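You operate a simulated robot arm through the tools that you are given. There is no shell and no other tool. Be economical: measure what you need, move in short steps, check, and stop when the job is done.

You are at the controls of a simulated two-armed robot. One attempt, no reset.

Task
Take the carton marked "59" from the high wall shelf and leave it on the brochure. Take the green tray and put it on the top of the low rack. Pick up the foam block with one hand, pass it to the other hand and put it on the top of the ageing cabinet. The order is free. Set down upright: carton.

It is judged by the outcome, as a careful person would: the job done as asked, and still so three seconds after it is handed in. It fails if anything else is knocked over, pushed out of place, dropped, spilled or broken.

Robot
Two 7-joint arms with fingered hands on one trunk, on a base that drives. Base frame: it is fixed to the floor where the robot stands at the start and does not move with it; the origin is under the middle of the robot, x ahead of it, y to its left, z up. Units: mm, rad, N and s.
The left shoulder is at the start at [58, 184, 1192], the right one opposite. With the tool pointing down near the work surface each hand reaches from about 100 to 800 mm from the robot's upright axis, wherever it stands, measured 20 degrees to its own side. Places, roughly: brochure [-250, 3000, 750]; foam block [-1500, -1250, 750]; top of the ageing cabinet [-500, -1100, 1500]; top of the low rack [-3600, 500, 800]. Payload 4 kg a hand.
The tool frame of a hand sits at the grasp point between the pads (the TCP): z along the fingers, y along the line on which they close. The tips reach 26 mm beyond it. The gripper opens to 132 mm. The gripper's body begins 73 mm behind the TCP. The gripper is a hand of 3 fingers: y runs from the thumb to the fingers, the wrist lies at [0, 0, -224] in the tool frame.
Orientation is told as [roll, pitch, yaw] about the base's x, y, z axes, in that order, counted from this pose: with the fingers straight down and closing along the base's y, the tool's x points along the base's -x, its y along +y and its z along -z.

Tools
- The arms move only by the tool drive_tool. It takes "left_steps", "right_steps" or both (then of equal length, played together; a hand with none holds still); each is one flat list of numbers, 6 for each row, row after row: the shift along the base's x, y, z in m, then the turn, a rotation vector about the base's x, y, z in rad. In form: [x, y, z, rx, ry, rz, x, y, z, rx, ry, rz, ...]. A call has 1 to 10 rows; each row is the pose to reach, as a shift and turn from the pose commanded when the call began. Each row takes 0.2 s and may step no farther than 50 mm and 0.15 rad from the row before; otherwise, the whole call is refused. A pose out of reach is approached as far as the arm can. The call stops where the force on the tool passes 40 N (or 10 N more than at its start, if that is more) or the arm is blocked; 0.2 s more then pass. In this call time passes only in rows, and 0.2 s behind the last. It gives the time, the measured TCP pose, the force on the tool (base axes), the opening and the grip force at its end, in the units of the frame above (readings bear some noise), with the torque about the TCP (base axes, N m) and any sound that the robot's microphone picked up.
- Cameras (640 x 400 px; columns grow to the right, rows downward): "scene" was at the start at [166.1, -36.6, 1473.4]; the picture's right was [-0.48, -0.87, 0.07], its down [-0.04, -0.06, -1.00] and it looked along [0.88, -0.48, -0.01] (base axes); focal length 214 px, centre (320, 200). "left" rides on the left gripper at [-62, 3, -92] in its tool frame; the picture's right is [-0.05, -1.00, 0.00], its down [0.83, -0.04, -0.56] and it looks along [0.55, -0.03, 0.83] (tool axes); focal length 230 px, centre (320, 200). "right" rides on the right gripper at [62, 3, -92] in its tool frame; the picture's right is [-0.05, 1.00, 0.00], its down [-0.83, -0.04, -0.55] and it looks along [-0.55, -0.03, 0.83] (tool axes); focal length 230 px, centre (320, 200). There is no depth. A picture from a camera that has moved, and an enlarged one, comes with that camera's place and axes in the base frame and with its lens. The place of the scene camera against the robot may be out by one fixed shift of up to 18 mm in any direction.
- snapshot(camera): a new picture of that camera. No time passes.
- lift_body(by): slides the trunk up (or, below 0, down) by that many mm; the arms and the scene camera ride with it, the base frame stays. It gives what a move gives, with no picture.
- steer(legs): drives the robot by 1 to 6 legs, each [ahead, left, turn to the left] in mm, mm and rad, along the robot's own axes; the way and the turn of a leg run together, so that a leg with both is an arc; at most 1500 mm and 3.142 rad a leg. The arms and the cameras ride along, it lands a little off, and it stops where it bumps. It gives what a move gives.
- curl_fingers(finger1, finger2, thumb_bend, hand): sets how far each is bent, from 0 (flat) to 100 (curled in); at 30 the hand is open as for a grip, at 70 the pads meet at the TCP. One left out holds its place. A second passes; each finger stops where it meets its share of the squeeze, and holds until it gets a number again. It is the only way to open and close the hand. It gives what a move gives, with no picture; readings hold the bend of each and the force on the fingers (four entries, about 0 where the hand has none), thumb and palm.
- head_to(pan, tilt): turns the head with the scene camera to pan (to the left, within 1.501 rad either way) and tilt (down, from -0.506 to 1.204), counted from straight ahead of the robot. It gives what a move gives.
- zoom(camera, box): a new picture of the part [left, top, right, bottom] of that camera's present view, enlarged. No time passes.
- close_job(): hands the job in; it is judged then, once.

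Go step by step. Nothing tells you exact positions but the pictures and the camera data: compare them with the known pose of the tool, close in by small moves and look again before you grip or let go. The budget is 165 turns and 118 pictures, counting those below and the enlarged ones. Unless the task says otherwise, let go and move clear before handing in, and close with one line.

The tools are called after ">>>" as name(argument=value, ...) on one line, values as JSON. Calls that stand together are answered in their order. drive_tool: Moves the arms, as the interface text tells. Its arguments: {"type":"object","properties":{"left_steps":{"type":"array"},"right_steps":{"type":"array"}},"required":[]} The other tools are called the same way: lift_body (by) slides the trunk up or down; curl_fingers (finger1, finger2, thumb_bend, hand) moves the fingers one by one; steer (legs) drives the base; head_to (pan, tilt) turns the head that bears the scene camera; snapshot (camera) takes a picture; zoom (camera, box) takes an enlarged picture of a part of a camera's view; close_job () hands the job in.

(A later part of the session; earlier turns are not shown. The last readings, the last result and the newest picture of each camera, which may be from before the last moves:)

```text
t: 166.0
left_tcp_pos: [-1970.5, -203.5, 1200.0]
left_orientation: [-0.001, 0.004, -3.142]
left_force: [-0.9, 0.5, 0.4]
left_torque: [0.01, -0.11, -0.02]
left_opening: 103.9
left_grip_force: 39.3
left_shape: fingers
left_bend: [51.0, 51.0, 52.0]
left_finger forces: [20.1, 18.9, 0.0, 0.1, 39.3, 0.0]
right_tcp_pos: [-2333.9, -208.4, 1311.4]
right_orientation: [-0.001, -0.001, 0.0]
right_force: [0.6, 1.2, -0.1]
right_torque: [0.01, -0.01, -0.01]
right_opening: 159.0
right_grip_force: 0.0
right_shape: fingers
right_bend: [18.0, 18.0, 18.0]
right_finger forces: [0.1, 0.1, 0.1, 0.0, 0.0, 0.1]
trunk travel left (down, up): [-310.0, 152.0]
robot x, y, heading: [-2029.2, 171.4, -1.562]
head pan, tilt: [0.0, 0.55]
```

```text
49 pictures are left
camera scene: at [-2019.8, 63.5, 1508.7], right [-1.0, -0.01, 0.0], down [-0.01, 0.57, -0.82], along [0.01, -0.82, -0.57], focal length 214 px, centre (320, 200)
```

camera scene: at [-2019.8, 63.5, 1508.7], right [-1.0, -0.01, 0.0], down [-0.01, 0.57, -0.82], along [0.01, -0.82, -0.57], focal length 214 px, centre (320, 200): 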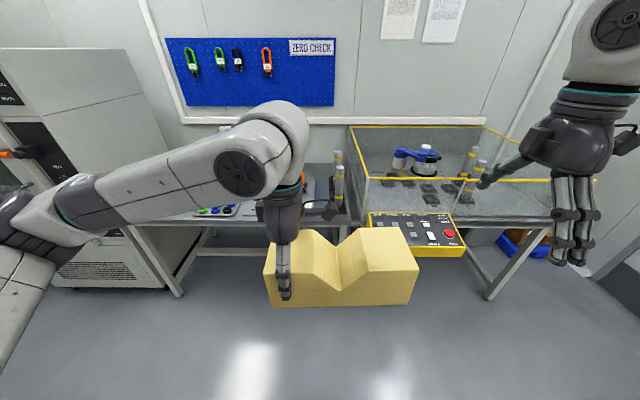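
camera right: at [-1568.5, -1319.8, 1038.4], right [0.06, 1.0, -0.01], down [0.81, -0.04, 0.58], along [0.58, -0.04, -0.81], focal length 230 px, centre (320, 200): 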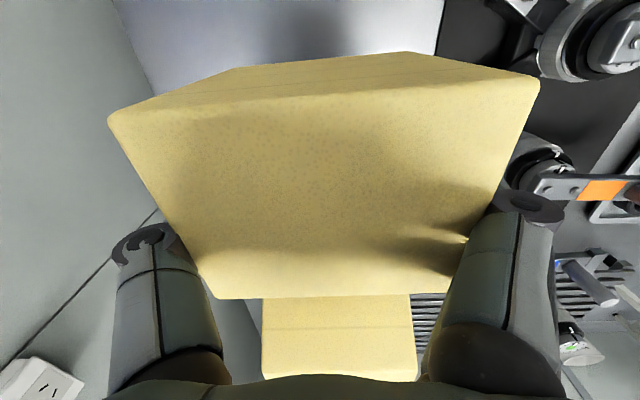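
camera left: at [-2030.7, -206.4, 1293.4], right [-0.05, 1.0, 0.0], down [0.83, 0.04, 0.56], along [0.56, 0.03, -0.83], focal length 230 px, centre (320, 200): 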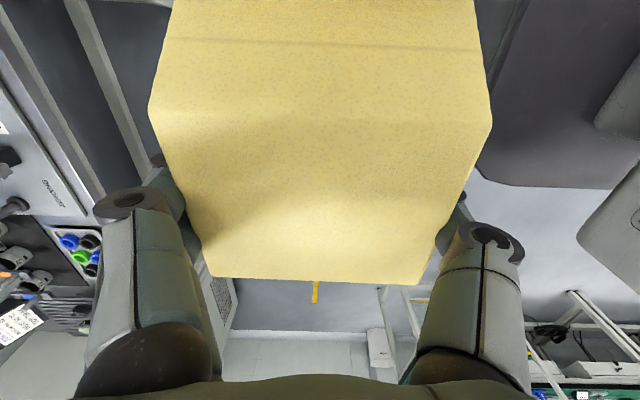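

Handover done; the left hand holds the block alone. I'll raise the trunk and lift both hands, turning the left so the block points forward.

>>> lift_body(by=152)

>>> drive_tool(left_steps=[0, -0.005, 0.03, 0, 0, 0.15, 0, -0.01, 0.06, 0, 0, 0.3, 0, -0.015, 0.09, 0, 0, 0.45, 0, -0.02, 0.12, 0, 0, 0.6, 0, -0.025, 0.15, 0, 0, 0.75, 0, -0.03, 0.18, 0, 0, 0.9, 0, -0.035, 0.21, 0, 0, 1.05, 0, -0.04, 0.24, 0, 0, 1.2, 0, -0.045, 0.27, 0, 0, 1.35, 0, -0.05, 0.3, 0, 0, 1.5], right_steps=[-0.005, 0, 0.02, 0, 0, -0.15, -0.01, 0, 0.04, 0, 0, -0.3, -0.015, 0, 0.06, 0, 0, -0.45, -0.02, 0, 0.08, 0, 0, -0.6, -0.025, 0, 0.1, 0, 0, -0.75, -0.03, 0, 0.12, 0, 0, -0.9, -0.03, 0, 0.14, 0, 0, -1.05, -0.03, 0, 0.16, 0, 0, -1.2, -0.03, 0, 0.18, 0, 0, -1.35, -0.03, 0, 0.2, 0, 0, -1.5])

>>> snapshot(camera="scene")

```text
t: 167.8
left_tcp_pos: [-1971.0, -204.1, 1353.7]
left_orientation: [0.0, 0.005, -3.141]
left_force: [0.5, 0.1, -1.2]
left_torque: [0.0, -0.09, -0.04]
left_opening: 104.0
left_grip_force: 39.1
left_shape: fingers
left_bend: [51.0, 51.0, 53.0]
left_finger forces: [20.1, 19.1, 0.0, 0.0, 39.3, 0.1]
right_tcp_pos: [-2330.8, -208.1, 1463.0]
right_orientation: [0.0, 0.0, -0.002]
right_force: [0.1, 0.0, -0.3]
right_torque: [0.03, -0.01, 0.03]
right_opening: 159.2
right_grip_force: 0.0
right_shape: fingers
right_bend: [18.0, 18.0, 18.0]
right_finger forces: [0.1, 0.1, 0.0, 0.0, 0.0, 0.1]
trunk travel left (down, up): [-462.0, 0.0]
robot x, y, heading: [-2032.5, 173.5, -1.563]
head pan, tilt: [0.0, 0.55]
```

```text
t: 170.0
left_tcp_pos: [-1970.4, -251.8, 1654.0]
left_orientation: [0.003, 0.004, -1.641]
left_force: [0.0, 0.5, -1.0]
left_torque: [0.06, 0.0, -0.01]
left_opening: 103.8
left_grip_force: 38.4
left_shape: fingers
left_bend: [51.0, 51.0, 53.0]
left_finger forces: [19.6, 18.8, 0.0, 0.0, 38.5, 0.0]
right_tcp_pos: [-2361.0, -208.1, 1664.0]
right_orientation: [0.0, 0.0, -1.504]
right_force: [-0.3, 0.0, -0.4]
right_torque: [-0.01, -0.01, -0.02]
right_opening: 159.1
right_grip_force: 0.1
right_shape: fingers
right_bend: [18.0, 18.0, 18.0]
right_finger forces: [0.1, 0.0, 0.0, 0.0, 0.0, 0.1]
trunk travel left (down, up): [-462.0, 0.0]
robot x, y, heading: [-2027.8, 176.6, -1.56]
head pan, tilt: [0.0, 0.55]
```

```text
48 pictures are left
camera scene: at [-2019.6, 98.5, 1668.2], right [-1.0, -0.01, 0.0], down [-0.01, 0.52, -0.85], along [0.01, -0.85, -0.52], focal length 214 px, centre (320, 200)
```

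scene: 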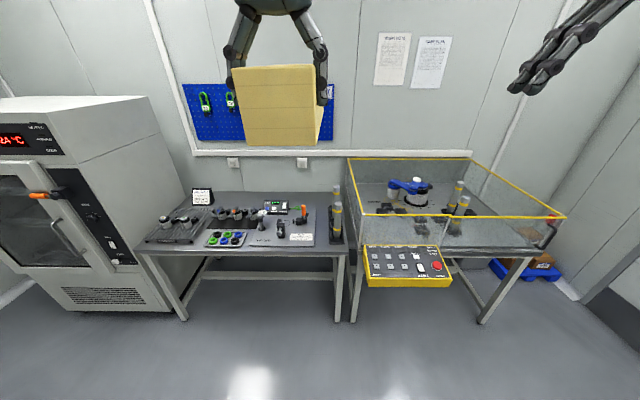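

The block now points forward at z≈1650. I'll strafe in front of the cabinet, staying clear, and look.

>>> steer(legs=[[200, 0, -0.01], [0, 1430, 0]])

>>> head_to(pan=0, tilt=0.35)

>>> snapshot(camera="scene")

>>> snapshot(camera="left")

```text
t: 178.3
left_tcp_pos: [-542.7, -469.5, 1653.2]
left_orientation: [0.002, 0.003, -1.673]
left_force: [-1.0, -0.1, -1.4]
left_torque: [0.09, 0.01, -0.02]
left_opening: 104.0
left_grip_force: 38.9
left_shape: fingers
left_bend: [51.0, 51.0, 53.0]
left_finger forces: [19.6, 18.8, 0.1, 0.1, 38.5, 0.0]
right_tcp_pos: [-931.8, -413.0, 1664.0]
right_orientation: [0.0, 0.0, -1.534]
right_force: [0.6, 0.0, -0.4]
right_torque: [-0.01, -0.02, -0.01]
right_opening: 158.9
right_grip_force: 0.1
right_shape: fingers
right_bend: [18.0, 18.0, 18.0]
right_finger forces: [0.1, 0.0, 0.0, 0.0, 0.0, 0.1]
trunk travel left (down, up): [-462.0, 0.0]
robot x, y, heading: [-589.5, -42.1, -1.586]
head pan, tilt: [0.0, 0.55]
```

```text
t: 179.1
left_tcp_pos: [-541.1, -468.7, 1652.4]
left_orientation: [0.0, 0.004, -1.674]
left_force: [-0.1, 0.6, -0.9]
left_torque: [0.06, 0.01, 0.0]
left_opening: 103.7
left_grip_force: 38.4
left_shape: fingers
left_bend: [51.0, 51.0, 53.0]
left_finger forces: [19.6, 18.7, 0.0, 0.0, 38.6, 0.1]
right_tcp_pos: [-930.6, -412.0, 1664.1]
right_orientation: [0.0, -0.001, -1.536]
right_force: [-0.5, 0.7, 0.2]
right_torque: [0.03, 0.01, 0.01]
right_opening: 159.3
right_grip_force: 0.0
right_shape: fingers
right_bend: [18.0, 18.0, 18.0]
right_finger forces: [0.0, 0.0, 0.0, 0.0, 0.1, 0.1]
trunk travel left (down, up): [-462.0, 0.0]
robot x, y, heading: [-584.9, -42.5, -1.595]
head pan, tilt: [0.0, 0.351]
```

```text
47 pictures are left
camera scene: at [-579.9, -120.1, 1686.3], right [-1.0, 0.02, 0.0], down [0.01, 0.34, -0.94], along [-0.02, -0.94, -0.34], focal length 214 px, centre (320, 200)
```

scene: 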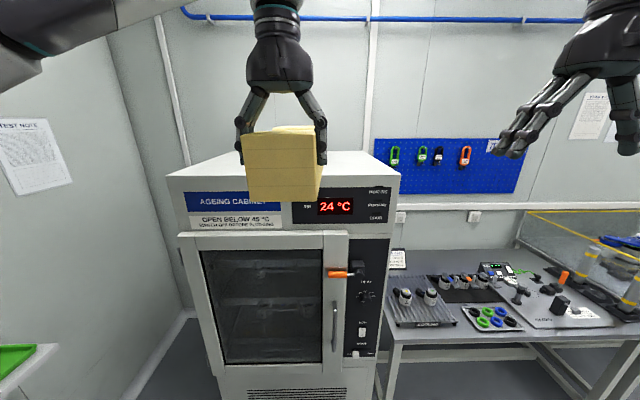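

```text
46 pictures are left
camera left: at [-543.9, -531.2, 1746.5], right [-1.0, 0.05, 0.0], down [0.04, 0.83, 0.56], along [0.03, 0.56, -0.83], focal length 230 px, centre (320, 200)
```

left: 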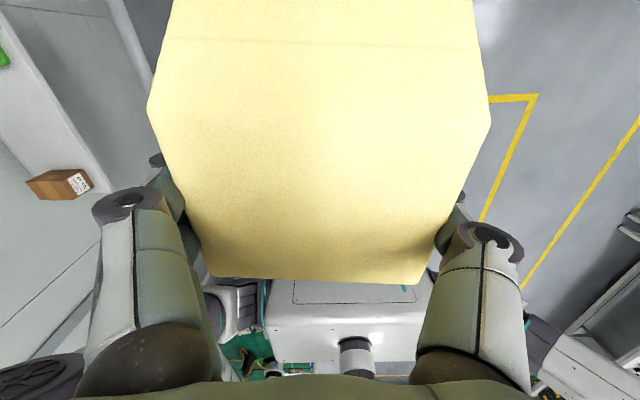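

Cabinet top's front edge is about y −865. I'll drive forward with the block well above the top.

>>> steer(legs=[[430, 0, 0.025]])

>>> drive_tool(left_steps=[0, -0.02, 0, 0, 0, 0.02, 0, -0.04, 0, 0, 0, 0.04, 0, -0.06, 0, 0, 0, 0.06, 0, -0.08, 0, 0, 0, 0.08])

>>> snapshot(camera="scene")

>>> snapshot(camera="right")

```text
t: 181.7
left_tcp_pos: [-539.6, -888.6, 1655.1]
left_orientation: [-0.001, 0.001, -1.656]
left_force: [0.7, 0.5, -0.6]
left_torque: [0.05, 0.02, -0.01]
left_opening: 104.2
left_grip_force: 38.7
left_shape: fingers
left_bend: [51.0, 51.0, 53.0]
left_finger forces: [19.6, 18.7, 0.0, 0.0, 38.5, 0.0]
right_tcp_pos: [-929.2, -838.7, 1664.7]
right_orientation: [0.0, -0.003, -1.516]
right_force: [0.7, -0.3, -0.9]
right_torque: [-0.07, 0.05, 0.04]
right_opening: 159.0
right_grip_force: 0.0
right_shape: fingers
right_bend: [18.0, 18.0, 18.0]
right_finger forces: [0.1, 0.0, 0.0, 0.0, 0.0, 0.0]
trunk travel left (down, up): [-462.0, 0.0]
robot x, y, heading: [-590.8, -467.8, -1.576]
head pan, tilt: [0.0, 0.351]
```

```text
t: 182.7
left_tcp_pos: [-540.7, -976.0, 1651.9]
left_orientation: [0.002, 0.004, -1.576]
left_force: [1.4, -0.2, -1.0]
left_torque: [0.1, 0.0, 0.02]
left_opening: 104.0
left_grip_force: 38.4
left_shape: fingers
left_bend: [51.0, 51.0, 53.0]
left_finger forces: [19.6, 18.7, 0.0, 0.0, 38.4, 0.1]
right_tcp_pos: [-931.2, -844.3, 1664.6]
right_orientation: [0.002, 0.002, -1.517]
right_force: [0.0, 0.0, -0.5]
right_torque: [0.04, -0.04, 0.06]
right_opening: 159.1
right_grip_force: 0.1
right_shape: fingers
right_bend: [18.0, 18.0, 18.0]
right_finger forces: [0.1, 0.0, 0.1, 0.0, 0.1, 0.0]
trunk travel left (down, up): [-462.0, 0.0]
robot x, y, heading: [-591.5, -466.0, -1.575]
head pan, tilt: [0.0, 0.351]
```

```text
45 pictures are left
camera scene: at [-584.7, -546.9, 1686.2], right [-1.0, 0.0, 0.0], down [0.0, 0.35, -0.94], along [0.0, -0.94, -0.35], focal length 214 px, centre (320, 200)
```

scene: 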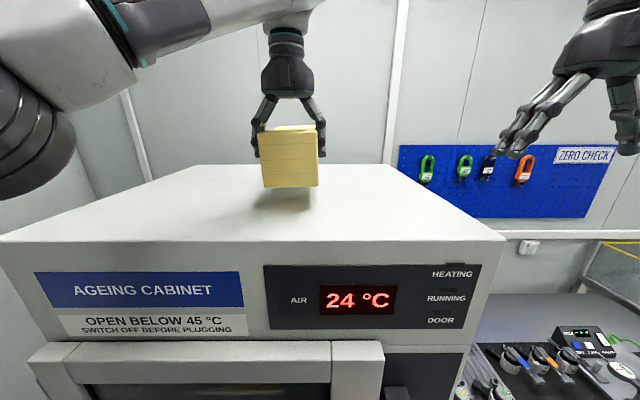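

```text
44 pictures are left
camera right: at [-930.6, -784.3, 1755.6], right [1.0, 0.0, 0.0], down [0.0, -0.83, 0.55], along [0.0, -0.55, -0.83], focal length 230 px, centre (320, 200)
```

right: 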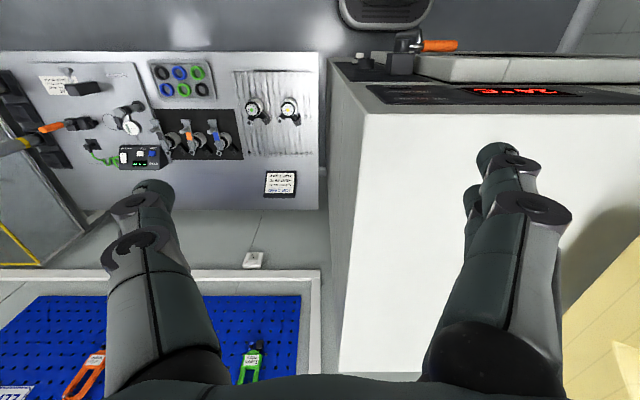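

The block is over the cabinet top with all of it inside the edges. I'll lower it.

>>> drive_tool(left_steps=[0, -0.005, -0.015, 0, 0, 0, 0, -0.01, -0.03, 0, 0, 0, 0, -0.015, -0.04, 0, 0, 0, 0, -0.02, -0.05, 0, 0, 0])

>>> zoom(camera="scene", box=[220, 80, 380, 240])

```text
t: 183.7
left_tcp_pos: [-538.3, -993.4, 1603.0]
left_orientation: [0.0, 0.001, -1.578]
left_force: [-0.1, -0.4, -1.4]
left_torque: [0.07, 0.01, -0.02]
left_opening: 103.8
left_grip_force: 38.6
left_shape: fingers
left_bend: [51.0, 51.0, 53.0]
left_finger forces: [19.6, 18.6, 0.1, 0.0, 38.3, 0.1]
right_tcp_pos: [-929.3, -842.8, 1664.7]
right_orientation: [0.0, 0.0, -1.517]
right_force: [0.0, 0.1, -0.4]
right_torque: [0.0, -0.03, 0.0]
right_opening: 159.3
right_grip_force: 0.1
right_shape: fingers
right_bend: [18.0, 18.0, 18.0]
right_finger forces: [0.1, 0.0, 0.0, 0.0, 0.0, 0.1]
trunk travel left (down, up): [-462.0, 0.0]
robot x, y, heading: [-592.6, -466.0, -1.574]
head pan, tilt: [0.0, 0.351]
```

```text
2.50 times, centred on (300, 160) of scene
camera zoom: at [-583.2, -544.8, 1686.3], right [-1.0, 0.0, 0.0], down [0.0, 0.34, -0.94], along [0.0, -0.94, -0.34], focal length 536 px, centre (370, 300)
```

zoom: 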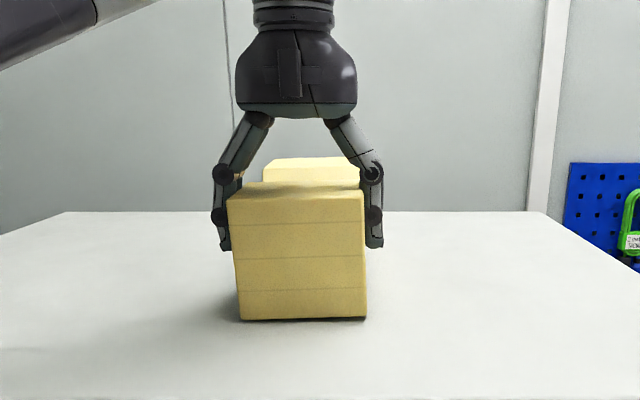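

Very close to touching. Fine steps down.

>>> drive_tool(left_steps=[0, 0, -0.004, 0, 0, 0, 0, 0, -0.008, 0, 0, 0, 0, 0, -0.012, 0, 0, 0, 0, 0, -0.016, 0, 0, 0])

```text
t: 184.4
left_tcp_pos: [-539.9, -994.0, 1599.3]
left_orientation: [-0.007, -0.01, -1.577]
left_force: [-4.9, -6.1, 16.9]
left_torque: [0.27, -0.54, -0.12]
left_opening: 103.9
left_grip_force: 34.4
left_shape: fingers
left_bend: [53.0, 52.0, 54.0]
left_finger forces: [17.0, 15.9, 0.0, 0.1, 36.8, 0.0]
right_tcp_pos: [-930.4, -843.0, 1664.1]
right_orientation: [0.001, 0.0, -1.518]
right_force: [-0.5, 0.6, 0.9]
right_torque: [-0.02, 0.03, -0.02]
right_opening: 159.2
right_grip_force: 0.1
right_shape: fingers
right_bend: [18.0, 18.0, 18.0]
right_finger forces: [0.1, 0.0, 0.0, 0.0, 0.0, 0.0]
trunk travel left (down, up): [-462.0, 0.0]
robot x, y, heading: [-593.9, -460.9, -1.57]
head pan, tilt: [0.0, 0.351]
stopped in row 3 (left hand): the force on the tool passed its limit at 43 N (the readings are from after the stop); the commanded pose is now the measured one
```

Contact. I'll open the hand wide and lift away.

>>> curl_fingers(hand="left", finger1=18, finger2=18, thumb_bend=18)

>>> drive_tool(left_steps=[0, 0, 0.015, 0, 0, 0, 0, 0, 0.03, 0, 0, 0, 0, 0, 0.05, 0, 0, 0, 0, 0, 0.07, 0, 0, 0, 0, 0, 0.09, 0, 0, 0, 0, 0.03, 0.11, 0, 0, 0, 0, 0.06, 0.12, 0, 0, 0, 0, 0.09, 0.12, 0, 0, 0])

>>> snapshot(camera="scene")

```text
t: 185.4
left_tcp_pos: [-538.5, -992.5, 1597.7]
left_orientation: [-0.003, -0.005, -1.575]
left_force: [-0.1, -1.3, 0.8]
left_torque: [0.01, -0.01, 0.02]
left_opening: 159.0
left_grip_force: 0.0
left_shape: fingers
left_bend: [18.0, 18.0, 18.0]
left_finger forces: [0.0, 0.0, 0.1, 0.0, 0.0, 0.0]
right_tcp_pos: [-930.2, -843.5, 1663.7]
right_orientation: [-0.001, 0.0, -1.519]
right_force: [-0.6, 0.9, -0.9]
right_torque: [-0.01, -0.02, -0.01]
right_opening: 158.9
right_grip_force: 0.2
right_shape: fingers
right_bend: [18.0, 18.0, 18.0]
right_finger forces: [0.0, 0.0, 0.0, 0.1, 0.1, 0.0]
trunk travel left (down, up): [-462.0, 0.0]
robot x, y, heading: [-595.1, -465.1, -1.576]
head pan, tilt: [0.0, 0.351]
```

```text
t: 187.2
left_tcp_pos: [-535.9, -941.0, 1696.4]
left_orientation: [-0.003, -0.009, -1.578]
left_force: [0.5, 0.0, 0.0]
left_torque: [-0.01, -0.01, 0.0]
left_opening: 159.3
left_grip_force: 0.0
left_shape: fingers
left_bend: [18.0, 18.0, 18.0]
left_finger forces: [0.1, 0.1, 0.0, 0.1, 0.0, 0.0]
left hand out of reach, approached as far as the arm can: row 4, 5, 6, 7, 8
right_tcp_pos: [-928.2, -839.7, 1665.0]
right_orientation: [0.001, -0.004, -1.516]
right_force: [1.0, -0.1, 0.2]
right_torque: [0.01, 0.03, -0.02]
right_opening: 159.2
right_grip_force: 0.1
right_shape: fingers
right_bend: [18.0, 18.0, 18.0]
right_finger forces: [0.0, 0.0, 0.1, 0.1, 0.1, 0.0]
trunk travel left (down, up): [-462.0, 0.0]
robot x, y, heading: [-593.9, -466.8, -1.569]
head pan, tilt: [0.0, 0.351]
```

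```text
42 pictures are left
camera scene: at [-582.3, -542.2, 1686.5], right [-1.0, 0.0, 0.0], down [0.0, 0.34, -0.94], along [0.0, -0.94, -0.34], focal length 214 px, centre (320, 200)
```

scene: 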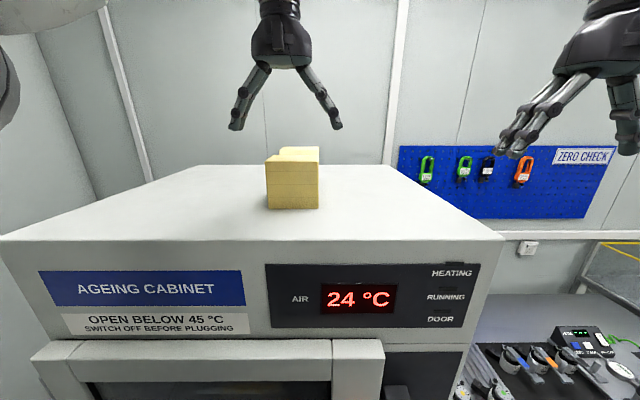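

The foam block rests on the cabinet. Now the tray: I'll back off, turn to face the shelf wall, and lower the trunk.

>>> steer(legs=[[-420, 0, 0], [0, 0, 1.57]])

>>> lift_body(by=-300)

>>> head_to(pan=-0.4, tilt=0.5)

>>> snapshot(camera="scene")

```text
t: 193.5
left_tcp_pos: [-112.4, -13.5, 1694.9]
left_orientation: [-0.004, -0.007, -0.037]
left_force: [-0.5, 0.1, 0.1]
left_torque: [-0.01, 0.0, -0.01]
left_opening: 159.3
left_grip_force: 0.1
left_shape: fingers
left_bend: [18.0, 18.0, 18.0]
left_finger forces: [0.0, 0.1, 0.0, 0.0, 0.0, 0.0]
right_tcp_pos: [-227.8, -403.1, 1663.7]
right_orientation: [0.0, 0.0, 0.023]
right_force: [0.3, 0.1, 0.4]
right_torque: [0.0, 0.0, 0.01]
right_opening: 158.9
right_grip_force: 0.1
right_shape: fingers
right_bend: [18.0, 18.0, 18.0]
right_finger forces: [0.0, 0.1, 0.1, 0.0, 0.0, 0.0]
trunk travel left (down, up): [-462.0, 0.0]
robot x, y, heading: [-590.1, -54.7, -0.037]
head pan, tilt: [0.0, 0.351]
```

```text
t: 196.5
left_tcp_pos: [-100.5, -13.4, 1382.7]
left_orientation: [-0.003, 0.015, -0.036]
left_force: [-0.1, -0.2, -0.6]
left_torque: [0.0, -0.02, 0.0]
left_opening: 159.2
left_grip_force: 0.0
left_shape: fingers
left_bend: [18.0, 18.0, 18.0]
left_finger forces: [0.0, 0.0, 0.1, 0.0, 0.0, 0.1]
right_tcp_pos: [-228.0, -402.1, 1363.8]
right_orientation: [-0.001, -0.003, 0.022]
right_force: [0.5, -0.7, -0.1]
right_torque: [0.0, -0.04, -0.01]
right_opening: 159.1
right_grip_force: 0.2
right_shape: fingers
right_bend: [18.0, 18.0, 18.0]
right_finger forces: [0.0, 0.0, 0.1, 0.0, 0.0, 0.1]
trunk travel left (down, up): [-162.0, 300.0]
robot x, y, heading: [-592.6, -53.2, -0.033]
head pan, tilt: [0.0, 0.351]
```

```text
t: 197.4
left_tcp_pos: [-98.7, -13.3, 1382.0]
left_orientation: [-0.003, 0.016, -0.036]
left_force: [-0.4, 0.0, 0.3]
left_torque: [0.01, -0.02, -0.01]
left_opening: 159.4
left_grip_force: 0.0
left_shape: fingers
left_bend: [18.0, 18.0, 18.0]
left_finger forces: [0.0, 0.1, 0.0, 0.0, 0.0, 0.0]
right_tcp_pos: [-227.8, -402.6, 1363.5]
right_orientation: [0.0, 0.0, 0.023]
right_force: [-0.1, -0.1, 0.2]
right_torque: [0.01, 0.02, -0.03]
right_opening: 159.1
right_grip_force: 0.1
right_shape: fingers
right_bend: [18.0, 18.0, 18.0]
right_finger forces: [0.1, 0.0, 0.1, 0.0, 0.1, 0.1]
trunk travel left (down, up): [-162.0, 300.0]
robot x, y, heading: [-589.3, -52.5, -0.033]
head pan, tilt: [-0.4, 0.499]
```

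```text
41 pictures are left
camera scene: at [-380.1, -92.0, 1334.8], right [-0.41, -0.91, 0.09], down [-0.62, 0.21, -0.75], along [0.67, -0.36, -0.65], focal length 214 px, centre (320, 200)
```

scene: 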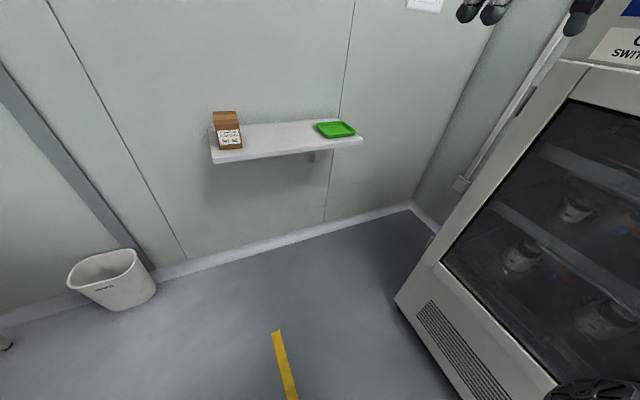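

Tray is at the right end of the low shelf. I'll lower and tuck the left hand (so it stays clear of the high shelf), then drive in.

>>> drive_tool(left_steps=[-0.015, 0.01, -0.03, 0, 0, 0, -0.03, 0.02, -0.06, 0, 0, 0, -0.045, 0.03, -0.09, 0, 0, 0, -0.06, 0.04, -0.12, 0, 0, 0, -0.075, 0.05, -0.15, 0, 0, 0, -0.09, 0.06, -0.18, 0, 0, 0, -0.105, 0.07, -0.21, 0, 0, 0, -0.12, 0.08, -0.24, 0, 0, 0], right_steps=[0.005, 0.0, -0.03, 0, 0, 0, 0.01, 0, -0.06, 0, 0, 0, 0.015, 0, -0.09, 0, 0, 0, 0.02, 0, -0.12, 0, 0, 0, 0.025, 0, -0.15, 0, 0, 0, 0.03, 0, -0.18, 0, 0, 0, 0.035, 0, -0.21, 0, 0, 0, 0.04, 0, -0.24, 0, 0, 0])

>>> steer(legs=[[590, -230, 0.033]])

>>> snapshot(camera="right")

>>> snapshot(camera="scene")

```text
t: 199.2
left_tcp_pos: [-218.9, 67.8, 1142.2]
left_orientation: [-0.004, 0.015, -0.034]
left_force: [-1.0, 0.2, -0.3]
left_torque: [-0.03, 0.01, -0.01]
left_opening: 159.1
left_grip_force: 0.1
left_shape: fingers
left_bend: [18.0, 18.0, 18.0]
left_finger forces: [0.0, 0.0, 0.0, 0.1, 0.0, 0.1]
right_tcp_pos: [-187.7, -402.2, 1124.7]
right_orientation: [0.0, 0.0, 0.022]
right_force: [0.2, -0.4, 1.2]
right_torque: [-0.05, -0.03, 0.01]
right_opening: 159.0
right_grip_force: 0.0
right_shape: fingers
right_bend: [18.0, 18.0, 18.0]
right_finger forces: [0.0, 0.0, 0.0, 0.1, 0.1, 0.0]
trunk travel left (down, up): [-162.0, 300.0]
robot x, y, heading: [-588.4, -58.9, -0.035]
head pan, tilt: [-0.4, 0.499]
```

```text
t: 202.7
left_tcp_pos: [361.2, -166.4, 1143.9]
left_orientation: [-0.002, 0.015, -0.009]
left_force: [-0.3, -0.4, 0.1]
left_torque: [-0.04, 0.04, -0.02]
left_opening: 159.5
left_grip_force: 0.0
left_shape: fingers
left_bend: [18.0, 18.0, 18.0]
left_finger forces: [0.1, 0.0, 0.0, 0.0, 0.0, 0.0]
right_tcp_pos: [407.6, -631.9, 1124.6]
right_orientation: [0.001, 0.002, 0.052]
right_force: [0.3, -0.4, -0.7]
right_torque: [0.02, -0.02, -0.01]
right_opening: 159.0
right_grip_force: 0.1
right_shape: fingers
right_bend: [18.0, 18.0, 18.0]
right_finger forces: [0.0, 0.0, 0.0, 0.1, 0.0, 0.1]
trunk travel left (down, up): [-162.0, 300.0]
robot x, y, heading: [-5.5, -295.5, -0.013]
head pan, tilt: [-0.4, 0.499]
```

```text
40 pictures are left
camera right: at [346.0, -633.4, 1217.6], right [0.0, 1.0, 0.0], down [0.83, 0.0, 0.56], along [0.56, 0.0, -0.83], focal length 230 px, centre (320, 200)
```

right: 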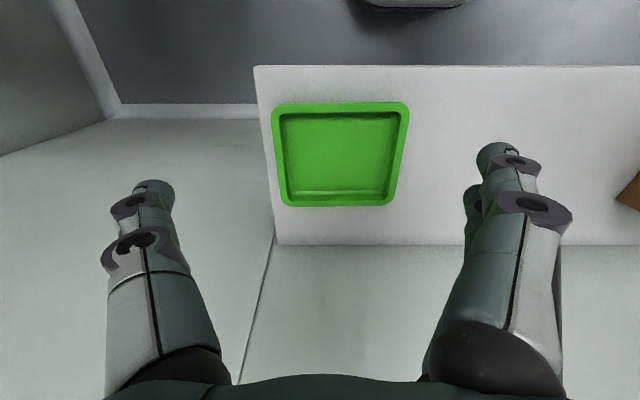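

```text
39 pictures are left
camera scene: at [205.8, -328.4, 1334.9], right [-0.39, -0.92, 0.09], down [-0.63, 0.19, -0.75], along [0.68, -0.35, -0.65], focal length 214 px, centre (320, 200)
```

scene: 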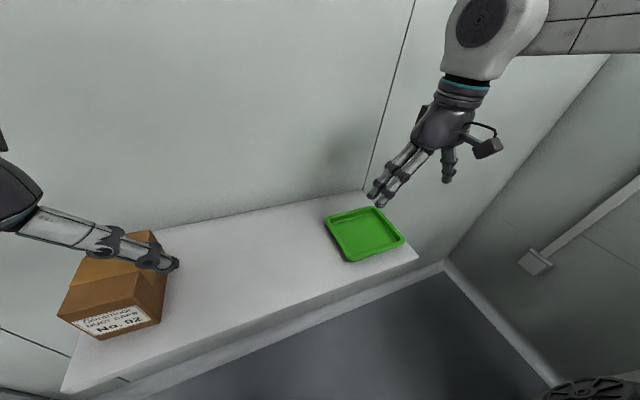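

The tray rim lies at z≈930, x 405–550, y −530…−690. I'll pinch its left (+y) wall: half close the hand and move above that wall.

>>> curl_fingers(hand="right", finger1=45, finger2=45, thumb_bend=45)

>>> drive_tool(right_steps=[0.012, 0.018, -0.02, 0, 0, -0.009, 0.023, 0.035, -0.04, 0, 0, -0.017, 0.035, 0.052, -0.06, 0, 0, -0.026, 0.047, 0.07, -0.08, 0, 0, -0.035, 0.058, 0.087, -0.1, 0, 0, -0.043, 0.07, 0.104, -0.12, 0, 0, -0.052])

>>> snapshot(camera="right")

```text
t: 203.7
left_tcp_pos: [362.3, -165.7, 1143.0]
left_orientation: [-0.005, 0.014, -0.009]
left_force: [0.6, 0.1, 0.4]
left_torque: [-0.04, 0.01, 0.04]
left_opening: 159.4
left_grip_force: 0.1
left_shape: fingers
left_bend: [18.0, 18.0, 18.0]
left_finger forces: [0.0, 0.0, 0.0, 0.0, 0.0, 0.0]
right_tcp_pos: [408.3, -633.0, 1125.3]
right_orientation: [0.0, 0.0, 0.05]
right_force: [0.7, -0.2, -1.1]
right_torque: [-0.01, 0.03, -0.05]
right_opening: 85.4
right_grip_force: 0.1
right_shape: fingers
right_bend: [45.0, 45.0, 45.0]
right_finger forces: [0.1, 0.0, 0.1, 0.0, 0.1, 0.0]
trunk travel left (down, up): [-162.0, 300.0]
robot x, y, heading: [-8.1, -295.0, -0.002]
head pan, tilt: [-0.4, 0.499]
```

```text
t: 205.1
left_tcp_pos: [364.4, -166.6, 1142.3]
left_orientation: [-0.004, 0.016, -0.008]
left_force: [0.1, -0.1, -0.7]
left_torque: [0.02, -0.02, -0.01]
left_opening: 159.1
left_grip_force: 0.0
left_shape: fingers
left_bend: [18.0, 18.0, 18.0]
left_finger forces: [0.0, 0.0, 0.1, 0.0, 0.0, 0.1]
right_tcp_pos: [478.2, -528.2, 1005.2]
right_orientation: [0.001, -0.001, 0.0]
right_force: [0.2, -0.2, -0.1]
right_torque: [-0.01, 0.01, 0.01]
right_opening: 85.1
right_grip_force: 0.0
right_shape: fingers
right_bend: [45.0, 45.0, 45.0]
right_finger forces: [0.0, 0.0, 0.1, 0.0, 0.1, 0.1]
trunk travel left (down, up): [-162.0, 300.0]
robot x, y, heading: [-7.0, -298.0, -0.003]
head pan, tilt: [-0.4, 0.499]
```

```text
38 pictures are left
camera right: at [416.2, -527.1, 1097.1], right [0.05, 1.0, 0.0], down [0.83, -0.04, 0.55], along [0.55, -0.03, -0.83], focal length 230 px, centre (320, 200)
```

right: 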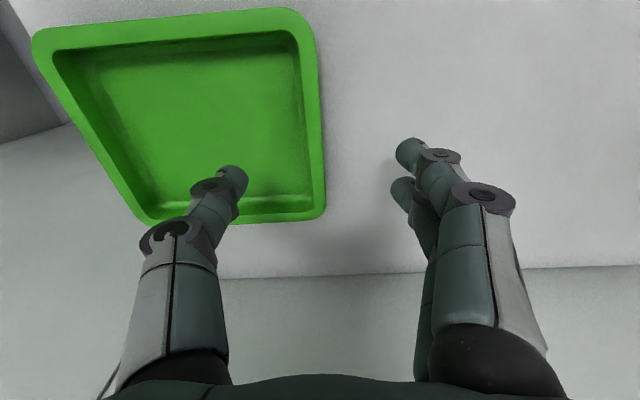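

Wall centre line is at y≈−538 with slight yaw 0.06. I'll descend astride it.

>>> drive_tool(right_steps=[0, -0.004, -0.015, 0, 0, 0.02, 0, -0.008, -0.03, 0, 0, 0.04, 0, -0.01, -0.042, 0, 0, 0.06, 0, -0.01, -0.052, 0, 0, 0.06, 0, -0.01, -0.06, 0, 0, 0.06, 0, -0.01, -0.066, 0, 0, 0.06])

>>> snapshot(camera="right")

>>> zoom(camera="scene", box=[280, 120, 480, 280])

```text
t: 206.4
left_tcp_pos: [360.6, -163.3, 1144.1]
left_orientation: [-0.004, 0.012, -0.008]
left_force: [-0.4, 0.4, 0.5]
left_torque: [0.02, 0.02, 0.0]
left_opening: 159.4
left_grip_force: 0.1
left_shape: fingers
left_bend: [18.0, 18.0, 18.0]
left_finger forces: [0.0, 0.1, 0.0, 0.0, 0.1, 0.0]
right_tcp_pos: [477.7, -535.4, 954.3]
right_orientation: [0.002, -0.016, 0.059]
right_force: [-7.7, 4.4, 36.0]
right_torque: [-2.08, 0.18, -0.47]
right_opening: 90.1
right_grip_force: 18.0
right_shape: fingers
right_bend: [45.0, 45.0, 45.0]
right_finger forces: [0.0, 0.1, 0.1, 0.0, 36.4, 0.1]
trunk travel left (down, up): [-162.0, 300.0]
robot x, y, heading: [-10.4, -296.9, -0.003]
head pan, tilt: [-0.4, 0.499]
stopped in row 6 (right hand): the force on the tool passed its limit at 46 N (the readings are from after the stop); the commanded pose is now the measured one
```

```text
37 pictures are left
camera right: at [415.5, -536.6, 1045.8], right [-0.01, 1.0, 0.0], down [0.82, 0.0, 0.57], along [0.57, 0.01, -0.82], focal length 230 px, centre (320, 200)
```

right: 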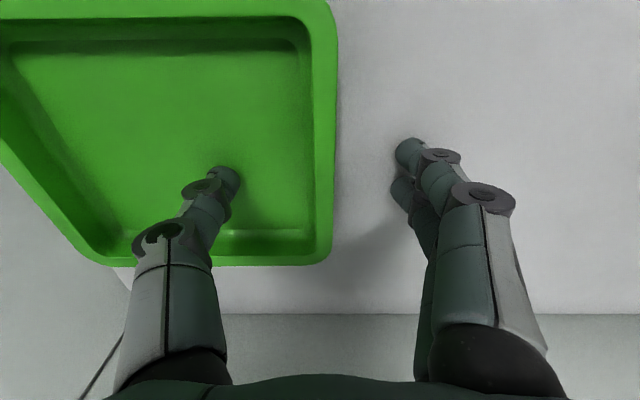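

```text
2.50 times, centred on (380, 200) of scene
camera zoom: at [202.7, -326.8, 1335.8], right [-0.39, -0.92, 0.09], down [-0.63, 0.19, -0.76], along [0.68, -0.35, -0.65], focal length 536 px, centre (170, 200)
```

zoom: 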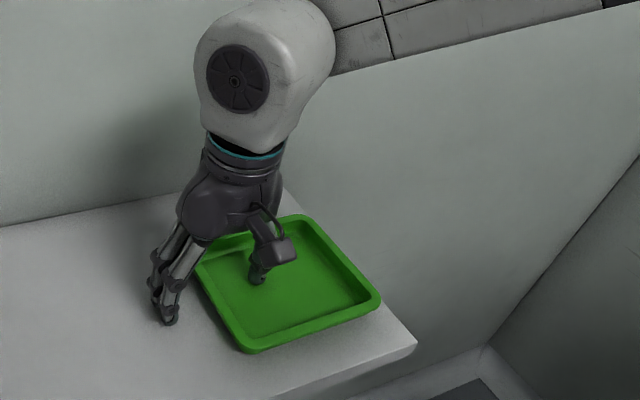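

The thumb tip is pressing on the tray floor. I'll ease up a few mm and close most of the way to see where the tips sit.

>>> drive_tool(right_steps=[0, 0, 0.005, 0, 0, 0])

>>> curl_fingers(hand="right", finger1=58, finger2=58, thumb_bend=58)

>>> snapshot(camera="right")

```text
t: 206.8
left_tcp_pos: [361.3, -165.7, 1143.0]
left_orientation: [-0.003, 0.016, -0.01]
left_force: [0.5, 0.4, -0.4]
left_torque: [-0.01, 0.01, -0.04]
left_opening: 159.4
left_grip_force: 0.0
left_shape: fingers
left_bend: [18.0, 18.0, 18.0]
left_finger forces: [0.0, 0.0, 0.0, 0.0, 0.0, 0.1]
right_tcp_pos: [478.8, -536.6, 955.6]
right_orientation: [0.002, -0.009, 0.063]
right_force: [-1.3, 0.0, 10.6]
right_torque: [-0.59, 0.03, -0.12]
right_opening: 88.4
right_grip_force: 5.3
right_shape: fingers
right_bend: [45.0, 45.0, 45.0]
right_finger forces: [0.0, 0.0, 0.0, 0.1, 10.0, 0.0]
trunk travel left (down, up): [-162.0, 300.0]
robot x, y, heading: [-9.1, -296.6, -0.003]
head pan, tilt: [-0.4, 0.499]
```

```text
t: 207.8
left_tcp_pos: [360.3, -165.6, 1142.8]
left_orientation: [-0.003, 0.013, -0.008]
left_force: [-0.9, 0.6, 0.4]
left_torque: [-0.03, -0.01, 0.02]
left_opening: 159.1
left_grip_force: 0.1
left_shape: fingers
left_bend: [18.0, 18.0, 18.0]
left_finger forces: [0.0, 0.0, 0.0, 0.0, 0.0, 0.1]
right_tcp_pos: [478.0, -536.6, 957.2]
right_orientation: [0.001, -0.011, 0.062]
right_force: [1.6, -4.7, 15.7]
right_torque: [-0.84, -0.04, 0.07]
right_opening: 54.1
right_grip_force: 7.6
right_shape: fingers
right_bend: [57.0, 57.0, 55.0]
right_finger forces: [0.0, 0.0, 0.0, 0.0, 15.4, 0.0]
trunk travel left (down, up): [-162.0, 300.0]
robot x, y, heading: [-7.4, -296.0, -0.009]
head pan, tilt: [-0.4, 0.499]
```

```text
35 pictures are left
camera right: at [416.7, -538.5, 1047.8], right [-0.01, 1.0, 0.0], down [0.83, 0.01, 0.56], along [0.56, 0.01, -0.83], focal length 230 px, centre (320, 200)
```

right: 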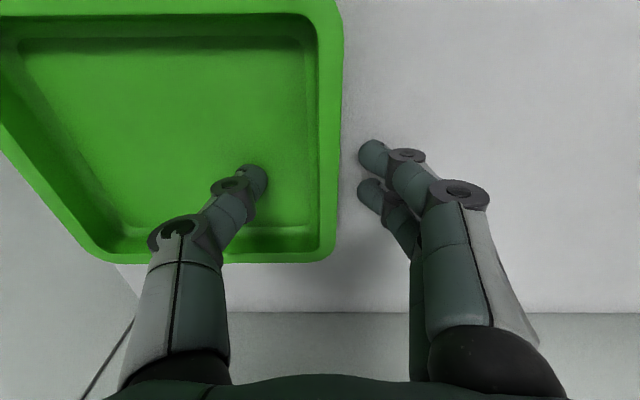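

The tips are right at floor level, overlapping the rim by ~20 mm — good. Ease up 3 mm and close on the wall.

>>> drive_tool(right_steps=[0, 0, 0.004, 0, 0, 0])

>>> curl_fingers(hand="right", finger1=75, finger2=75, thumb_bend=75)

>>> snapshot(camera="right")

```text
t: 208.2
left_tcp_pos: [362.4, -165.3, 1142.5]
left_orientation: [-0.002, 0.016, -0.008]
left_force: [0.3, -0.5, 0.1]
left_torque: [-0.01, 0.04, 0.02]
left_opening: 159.4
left_grip_force: 0.1
left_shape: fingers
left_bend: [18.0, 18.0, 18.0]
left_finger forces: [0.0, 0.0, 0.1, 0.0, 0.0, 0.1]
right_tcp_pos: [478.7, -537.1, 957.9]
right_orientation: [0.003, -0.007, 0.062]
right_force: [0.0, -0.2, 0.4]
right_torque: [0.03, 0.0, 0.02]
right_opening: 45.2
right_grip_force: 0.1
right_shape: fingers
right_bend: [57.0, 57.0, 57.0]
right_finger forces: [0.0, 0.0, 0.0, 0.0, 0.0, 0.0]
trunk travel left (down, up): [-162.0, 300.0]
robot x, y, heading: [-7.6, -296.5, -0.006]
head pan, tilt: [-0.4, 0.499]
```

```text
t: 209.2
left_tcp_pos: [361.8, -165.6, 1142.1]
left_orientation: [-0.003, 0.015, -0.009]
left_force: [-0.4, 0.6, 0.5]
left_torque: [0.01, 0.02, 0.03]
left_opening: 159.1
left_grip_force: 0.2
left_shape: fingers
left_bend: [18.0, 18.0, 18.0]
left_finger forces: [0.0, 0.0, 0.1, 0.0, 0.1, 0.1]
right_tcp_pos: [479.5, -537.8, 958.6]
right_orientation: [0.002, -0.01, 0.062]
right_force: [0.2, 0.5, 0.9]
right_torque: [-0.01, 0.01, -0.04]
right_opening: 5.5
right_grip_force: 10.1
right_shape: fingers
right_bend: [72.0, 73.0, 71.0]
right_finger forces: [5.0, 4.4, 0.0, 0.0, 9.2, 0.1]
trunk travel left (down, up): [-162.0, 300.0]
robot x, y, heading: [-5.1, -299.5, -0.009]
head pan, tilt: [-0.4, 0.499]
```

```text
34 pictures are left
camera right: at [417.2, -539.2, 1051.0], right [-0.01, 1.0, 0.0], down [0.83, 0.01, 0.56], along [0.56, 0.01, -0.83], focal length 230 px, centre (320, 200)
```

right: 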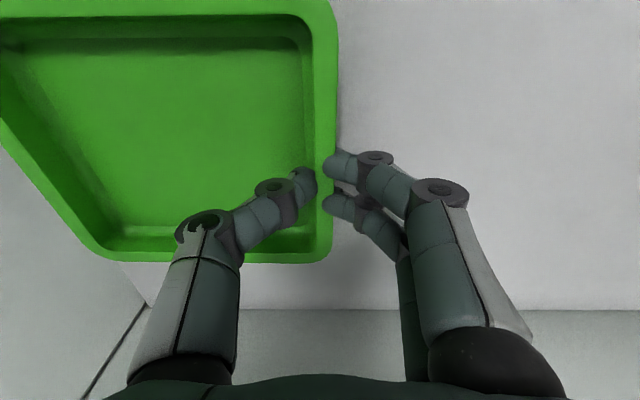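

The wall is pinched between thumb and fingers. I'll squeeze harder and lift a little to test.

>>> curl_fingers(hand="right", finger1=90, finger2=90, thumb_bend=90)

>>> drive_tool(right_steps=[0, 0, 0.008, 0, 0, 0, 0, 0, 0.016, 0, 0, 0, 0, 0, 0.024, 0, 0, 0, 0, 0, 0.032, 0, 0, 0, 0, 0, 0.04, 0, 0, 0])

>>> snapshot(camera="scene")

>>> snapshot(camera="right")

```text
t: 210.2
left_tcp_pos: [362.1, -165.6, 1143.1]
left_orientation: [-0.004, 0.015, -0.009]
left_force: [0.7, 0.2, -0.6]
left_torque: [0.01, 0.0, 0.02]
left_opening: 159.3
left_grip_force: 0.0
left_shape: fingers
left_bend: [18.0, 18.0, 18.0]
left_finger forces: [0.0, 0.1, 0.1, 0.0, 0.0, 0.0]
right_tcp_pos: [480.0, -537.6, 959.7]
right_orientation: [0.002, -0.01, 0.06]
right_force: [-0.4, 0.0, -0.6]
right_torque: [0.05, -0.03, 0.0]
right_opening: 4.0
right_grip_force: 29.1
right_shape: fingers
right_bend: [75.0, 75.0, 74.0]
right_finger forces: [14.4, 14.5, 0.0, 0.0, 29.0, 0.0]
trunk travel left (down, up): [-162.0, 300.0]
robot x, y, heading: [-6.2, -295.5, -0.004]
head pan, tilt: [-0.4, 0.499]
```

```text
t: 211.4
left_tcp_pos: [362.7, -164.9, 1143.8]
left_orientation: [-0.003, 0.015, -0.007]
left_force: [0.5, 0.2, 0.3]
left_torque: [-0.02, 0.0, -0.01]
left_opening: 159.2
left_grip_force: 0.1
left_shape: fingers
left_bend: [18.0, 18.0, 18.0]
left_finger forces: [0.0, 0.0, 0.0, 0.0, 0.0, 0.1]
right_tcp_pos: [479.5, -537.2, 999.5]
right_orientation: [0.003, -0.009, 0.062]
right_force: [1.6, 0.6, -1.1]
right_torque: [0.03, 0.01, 0.01]
right_opening: 3.7
right_grip_force: 29.5
right_shape: fingers
right_bend: [75.0, 75.0, 74.0]
right_finger forces: [14.3, 14.9, 0.0, 0.1, 29.3, 0.1]
trunk travel left (down, up): [-162.0, 300.0]
robot x, y, heading: [-6.5, -297.3, -0.005]
head pan, tilt: [-0.4, 0.499]
```

```text
33 pictures are left
camera scene: at [205.7, -328.2, 1334.9], right [-0.39, -0.92, 0.09], down [-0.63, 0.19, -0.75], along [0.68, -0.35, -0.65], focal length 214 px, centre (320, 200)
```

scene: 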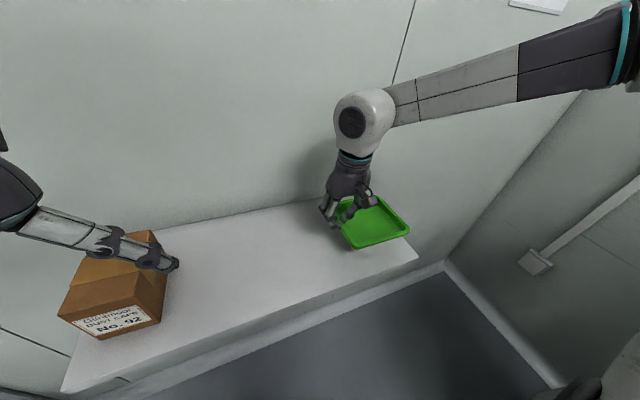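

```text
32 pictures are left
camera right: at [417.6, -538.7, 1090.8], right [-0.01, 1.0, 0.0], down [0.83, 0.01, 0.56], along [0.56, 0.01, -0.83], focal length 230 px, centre (320, 200)
```

right: 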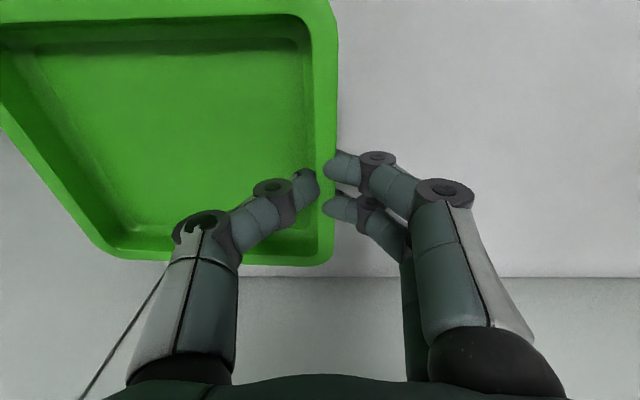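

The tray is held rigidly. I'll raise the trunk, back out into the aisle and turn toward the low rack.

>>> lift_body(by=120)

>>> steer(legs=[[-500, 100, 0], [-1200, 150, 0], [0, 250, 0], [0, 0, 3.1]])

>>> head_to(pan=0, tilt=0.35)

>>> snapshot(camera="scene")

```text
t: 212.9
left_tcp_pos: [363.5, -166.4, 1261.9]
left_orientation: [-0.004, 0.016, -0.009]
left_force: [-0.8, 0.3, 1.0]
left_torque: [0.02, 0.01, 0.02]
left_opening: 159.4
left_grip_force: 0.1
left_shape: fingers
left_bend: [18.0, 18.0, 18.0]
left_finger forces: [0.0, 0.0, 0.0, 0.0, 0.1, 0.0]
right_tcp_pos: [480.4, -536.8, 1118.4]
right_orientation: [0.0, -0.01, 0.061]
right_force: [0.3, 0.2, -0.8]
right_torque: [0.03, -0.01, 0.0]
right_opening: 3.9
right_grip_force: 29.1
right_shape: fingers
right_bend: [75.0, 75.0, 74.0]
right_finger forces: [14.4, 14.8, 0.0, 0.0, 29.2, 0.1]
trunk travel left (down, up): [-282.0, 180.0]
robot x, y, heading: [-8.6, -298.4, -0.011]
head pan, tilt: [-0.4, 0.499]
```

```text
t: 230.3
left_tcp_pos: [-2090.0, 132.0, 1262.9]
left_orientation: [-0.004, 0.016, 3.052]
left_force: [0.0, -1.1, -0.1]
left_torque: [0.02, 0.0, -0.01]
left_opening: 159.3
left_grip_force: 0.1
left_shape: fingers
left_bend: [18.0, 18.0, 18.0]
left_finger forces: [0.1, 0.1, 0.0, 0.0, 0.1, 0.0]
right_tcp_pos: [-2178.2, 513.1, 1118.4]
right_orientation: [0.002, -0.011, 3.122]
right_force: [0.5, -0.4, -0.8]
right_torque: [-0.06, 0.0, 0.0]
right_opening: 3.4
right_grip_force: 28.0
right_shape: fingers
right_bend: [75.0, 76.0, 74.0]
right_finger forces: [13.9, 14.3, 0.0, 0.0, 28.4, 0.1]
trunk travel left (down, up): [-282.0, 180.0]
robot x, y, heading: [-1709.6, 230.7, 3.049]
head pan, tilt: [-0.4, 0.499]
```

```text
t: 231.2
left_tcp_pos: [-2091.8, 133.6, 1263.6]
left_orientation: [-0.004, 0.016, 3.052]
left_force: [0.5, -0.1, 0.4]
left_torque: [-0.02, 0.02, -0.02]
left_opening: 159.1
left_grip_force: 0.0
left_shape: fingers
left_bend: [18.0, 18.0, 18.0]
left_finger forces: [0.0, 0.0, 0.1, 0.0, 0.1, 0.0]
right_tcp_pos: [-2177.9, 511.9, 1118.1]
right_orientation: [0.002, -0.009, 3.121]
right_force: [-0.3, -0.2, -1.1]
right_torque: [-0.04, -0.01, 0.01]
right_opening: 3.3
right_grip_force: 28.0
right_shape: fingers
right_bend: [75.0, 76.0, 74.0]
right_finger forces: [14.0, 14.4, 0.0, 0.0, 28.3, 0.0]
trunk travel left (down, up): [-282.0, 180.0]
robot x, y, heading: [-1714.8, 234.5, 3.054]
head pan, tilt: [0.0, 0.351]
```

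```text
31 pictures are left
camera scene: at [-1834.4, 251.2, 1494.8], right [0.09, 1.0, 0.0], down [0.42, -0.04, -0.91], along [-0.9, 0.08, -0.42], focal length 214 px, centre (320, 200)
```

scene: 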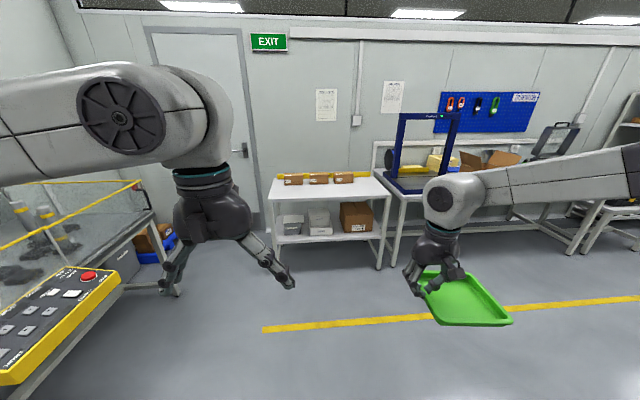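

The low rack is the white one with three cartons at the back of its top; its front half is free (front edge ≈ x −3390). I'll square up and approach.

>>> steer(legs=[[0, 0, 0.087], [1050, 110, 0]])

>>> head_to(pan=-0.2, tilt=0.5)

>>> snapshot(camera="scene")

>>> snapshot(camera="right")

```text
t: 237.2
left_tcp_pos: [-3141.0, -0.9, 1262.4]
left_orientation: [-0.003, 0.015, 3.133]
left_force: [-0.3, 0.2, 0.0]
left_torque: [0.03, 0.0, 0.05]
left_opening: 159.4
left_grip_force: 0.1
left_shape: fingers
left_bend: [18.0, 18.0, 18.0]
left_finger forces: [0.0, 0.0, 0.0, 0.1, 0.0, 0.0]
right_tcp_pos: [-3260.8, 369.4, 1118.2]
right_orientation: [0.002, -0.01, -3.081]
right_force: [0.1, -0.1, -1.0]
right_torque: [-0.01, 0.03, 0.0]
right_opening: 3.5
right_grip_force: 28.6
right_shape: fingers
right_bend: [75.0, 76.0, 74.0]
right_finger forces: [13.9, 14.5, 0.1, 0.0, 28.5, 0.0]
trunk travel left (down, up): [-282.0, 180.0]
robot x, y, heading: [-2771.4, 126.5, 3.135]
head pan, tilt: [0.0, 0.351]
```

```text
t: 237.9
left_tcp_pos: [-3142.3, -2.1, 1263.7]
left_orientation: [-0.003, 0.016, 3.133]
left_force: [0.4, -0.3, -0.1]
left_torque: [0.03, -0.01, 0.01]
left_opening: 159.3
left_grip_force: 0.1
left_shape: fingers
left_bend: [18.0, 18.0, 18.0]
left_finger forces: [0.0, 0.0, 0.0, 0.0, 0.0, 0.0]
right_tcp_pos: [-3260.7, 369.5, 1119.7]
right_orientation: [0.003, -0.008, -3.081]
right_force: [0.2, -0.1, -0.8]
right_torque: [-0.06, 0.0, 0.0]
right_opening: 3.3
right_grip_force: 27.9
right_shape: fingers
right_bend: [75.0, 76.0, 74.0]
right_finger forces: [13.9, 14.5, 0.1, 0.0, 28.4, 0.0]
trunk travel left (down, up): [-282.0, 180.0]
robot x, y, heading: [-2772.5, 130.4, 3.136]
head pan, tilt: [-0.201, 0.499]
```

```text
30 pictures are left
camera scene: at [-2890.6, 154.3, 1481.5], right [0.2, 0.98, 0.02], down [0.54, -0.1, -0.84], along [-0.82, 0.18, -0.55], focal length 214 px, centre (320, 200)
```

scene: 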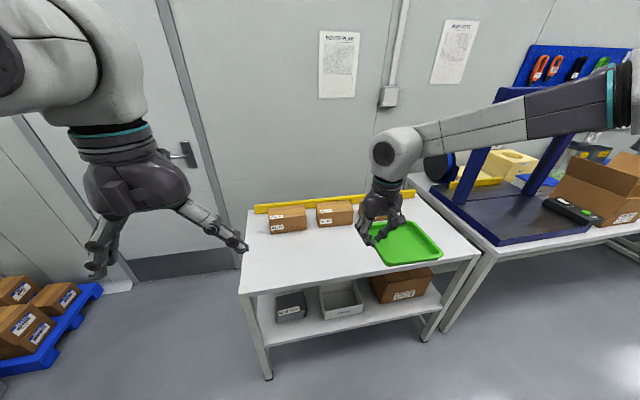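

```text
29 pictures are left
camera right: at [-3197.7, 369.6, 1210.3], right [0.01, -1.0, 0.0], down [-0.83, -0.01, 0.56], along [-0.56, -0.01, -0.83], focal length 230 px, centre (320, 200)
```

right: 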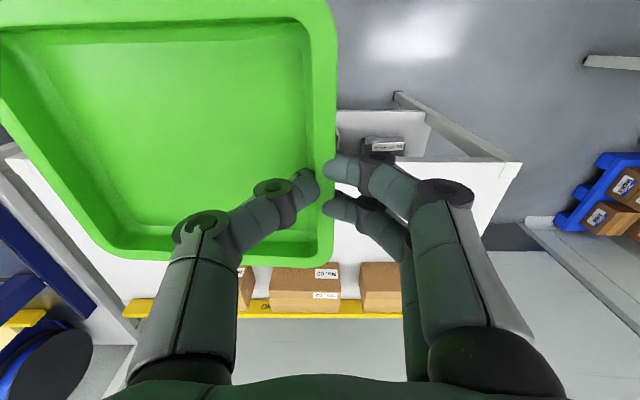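

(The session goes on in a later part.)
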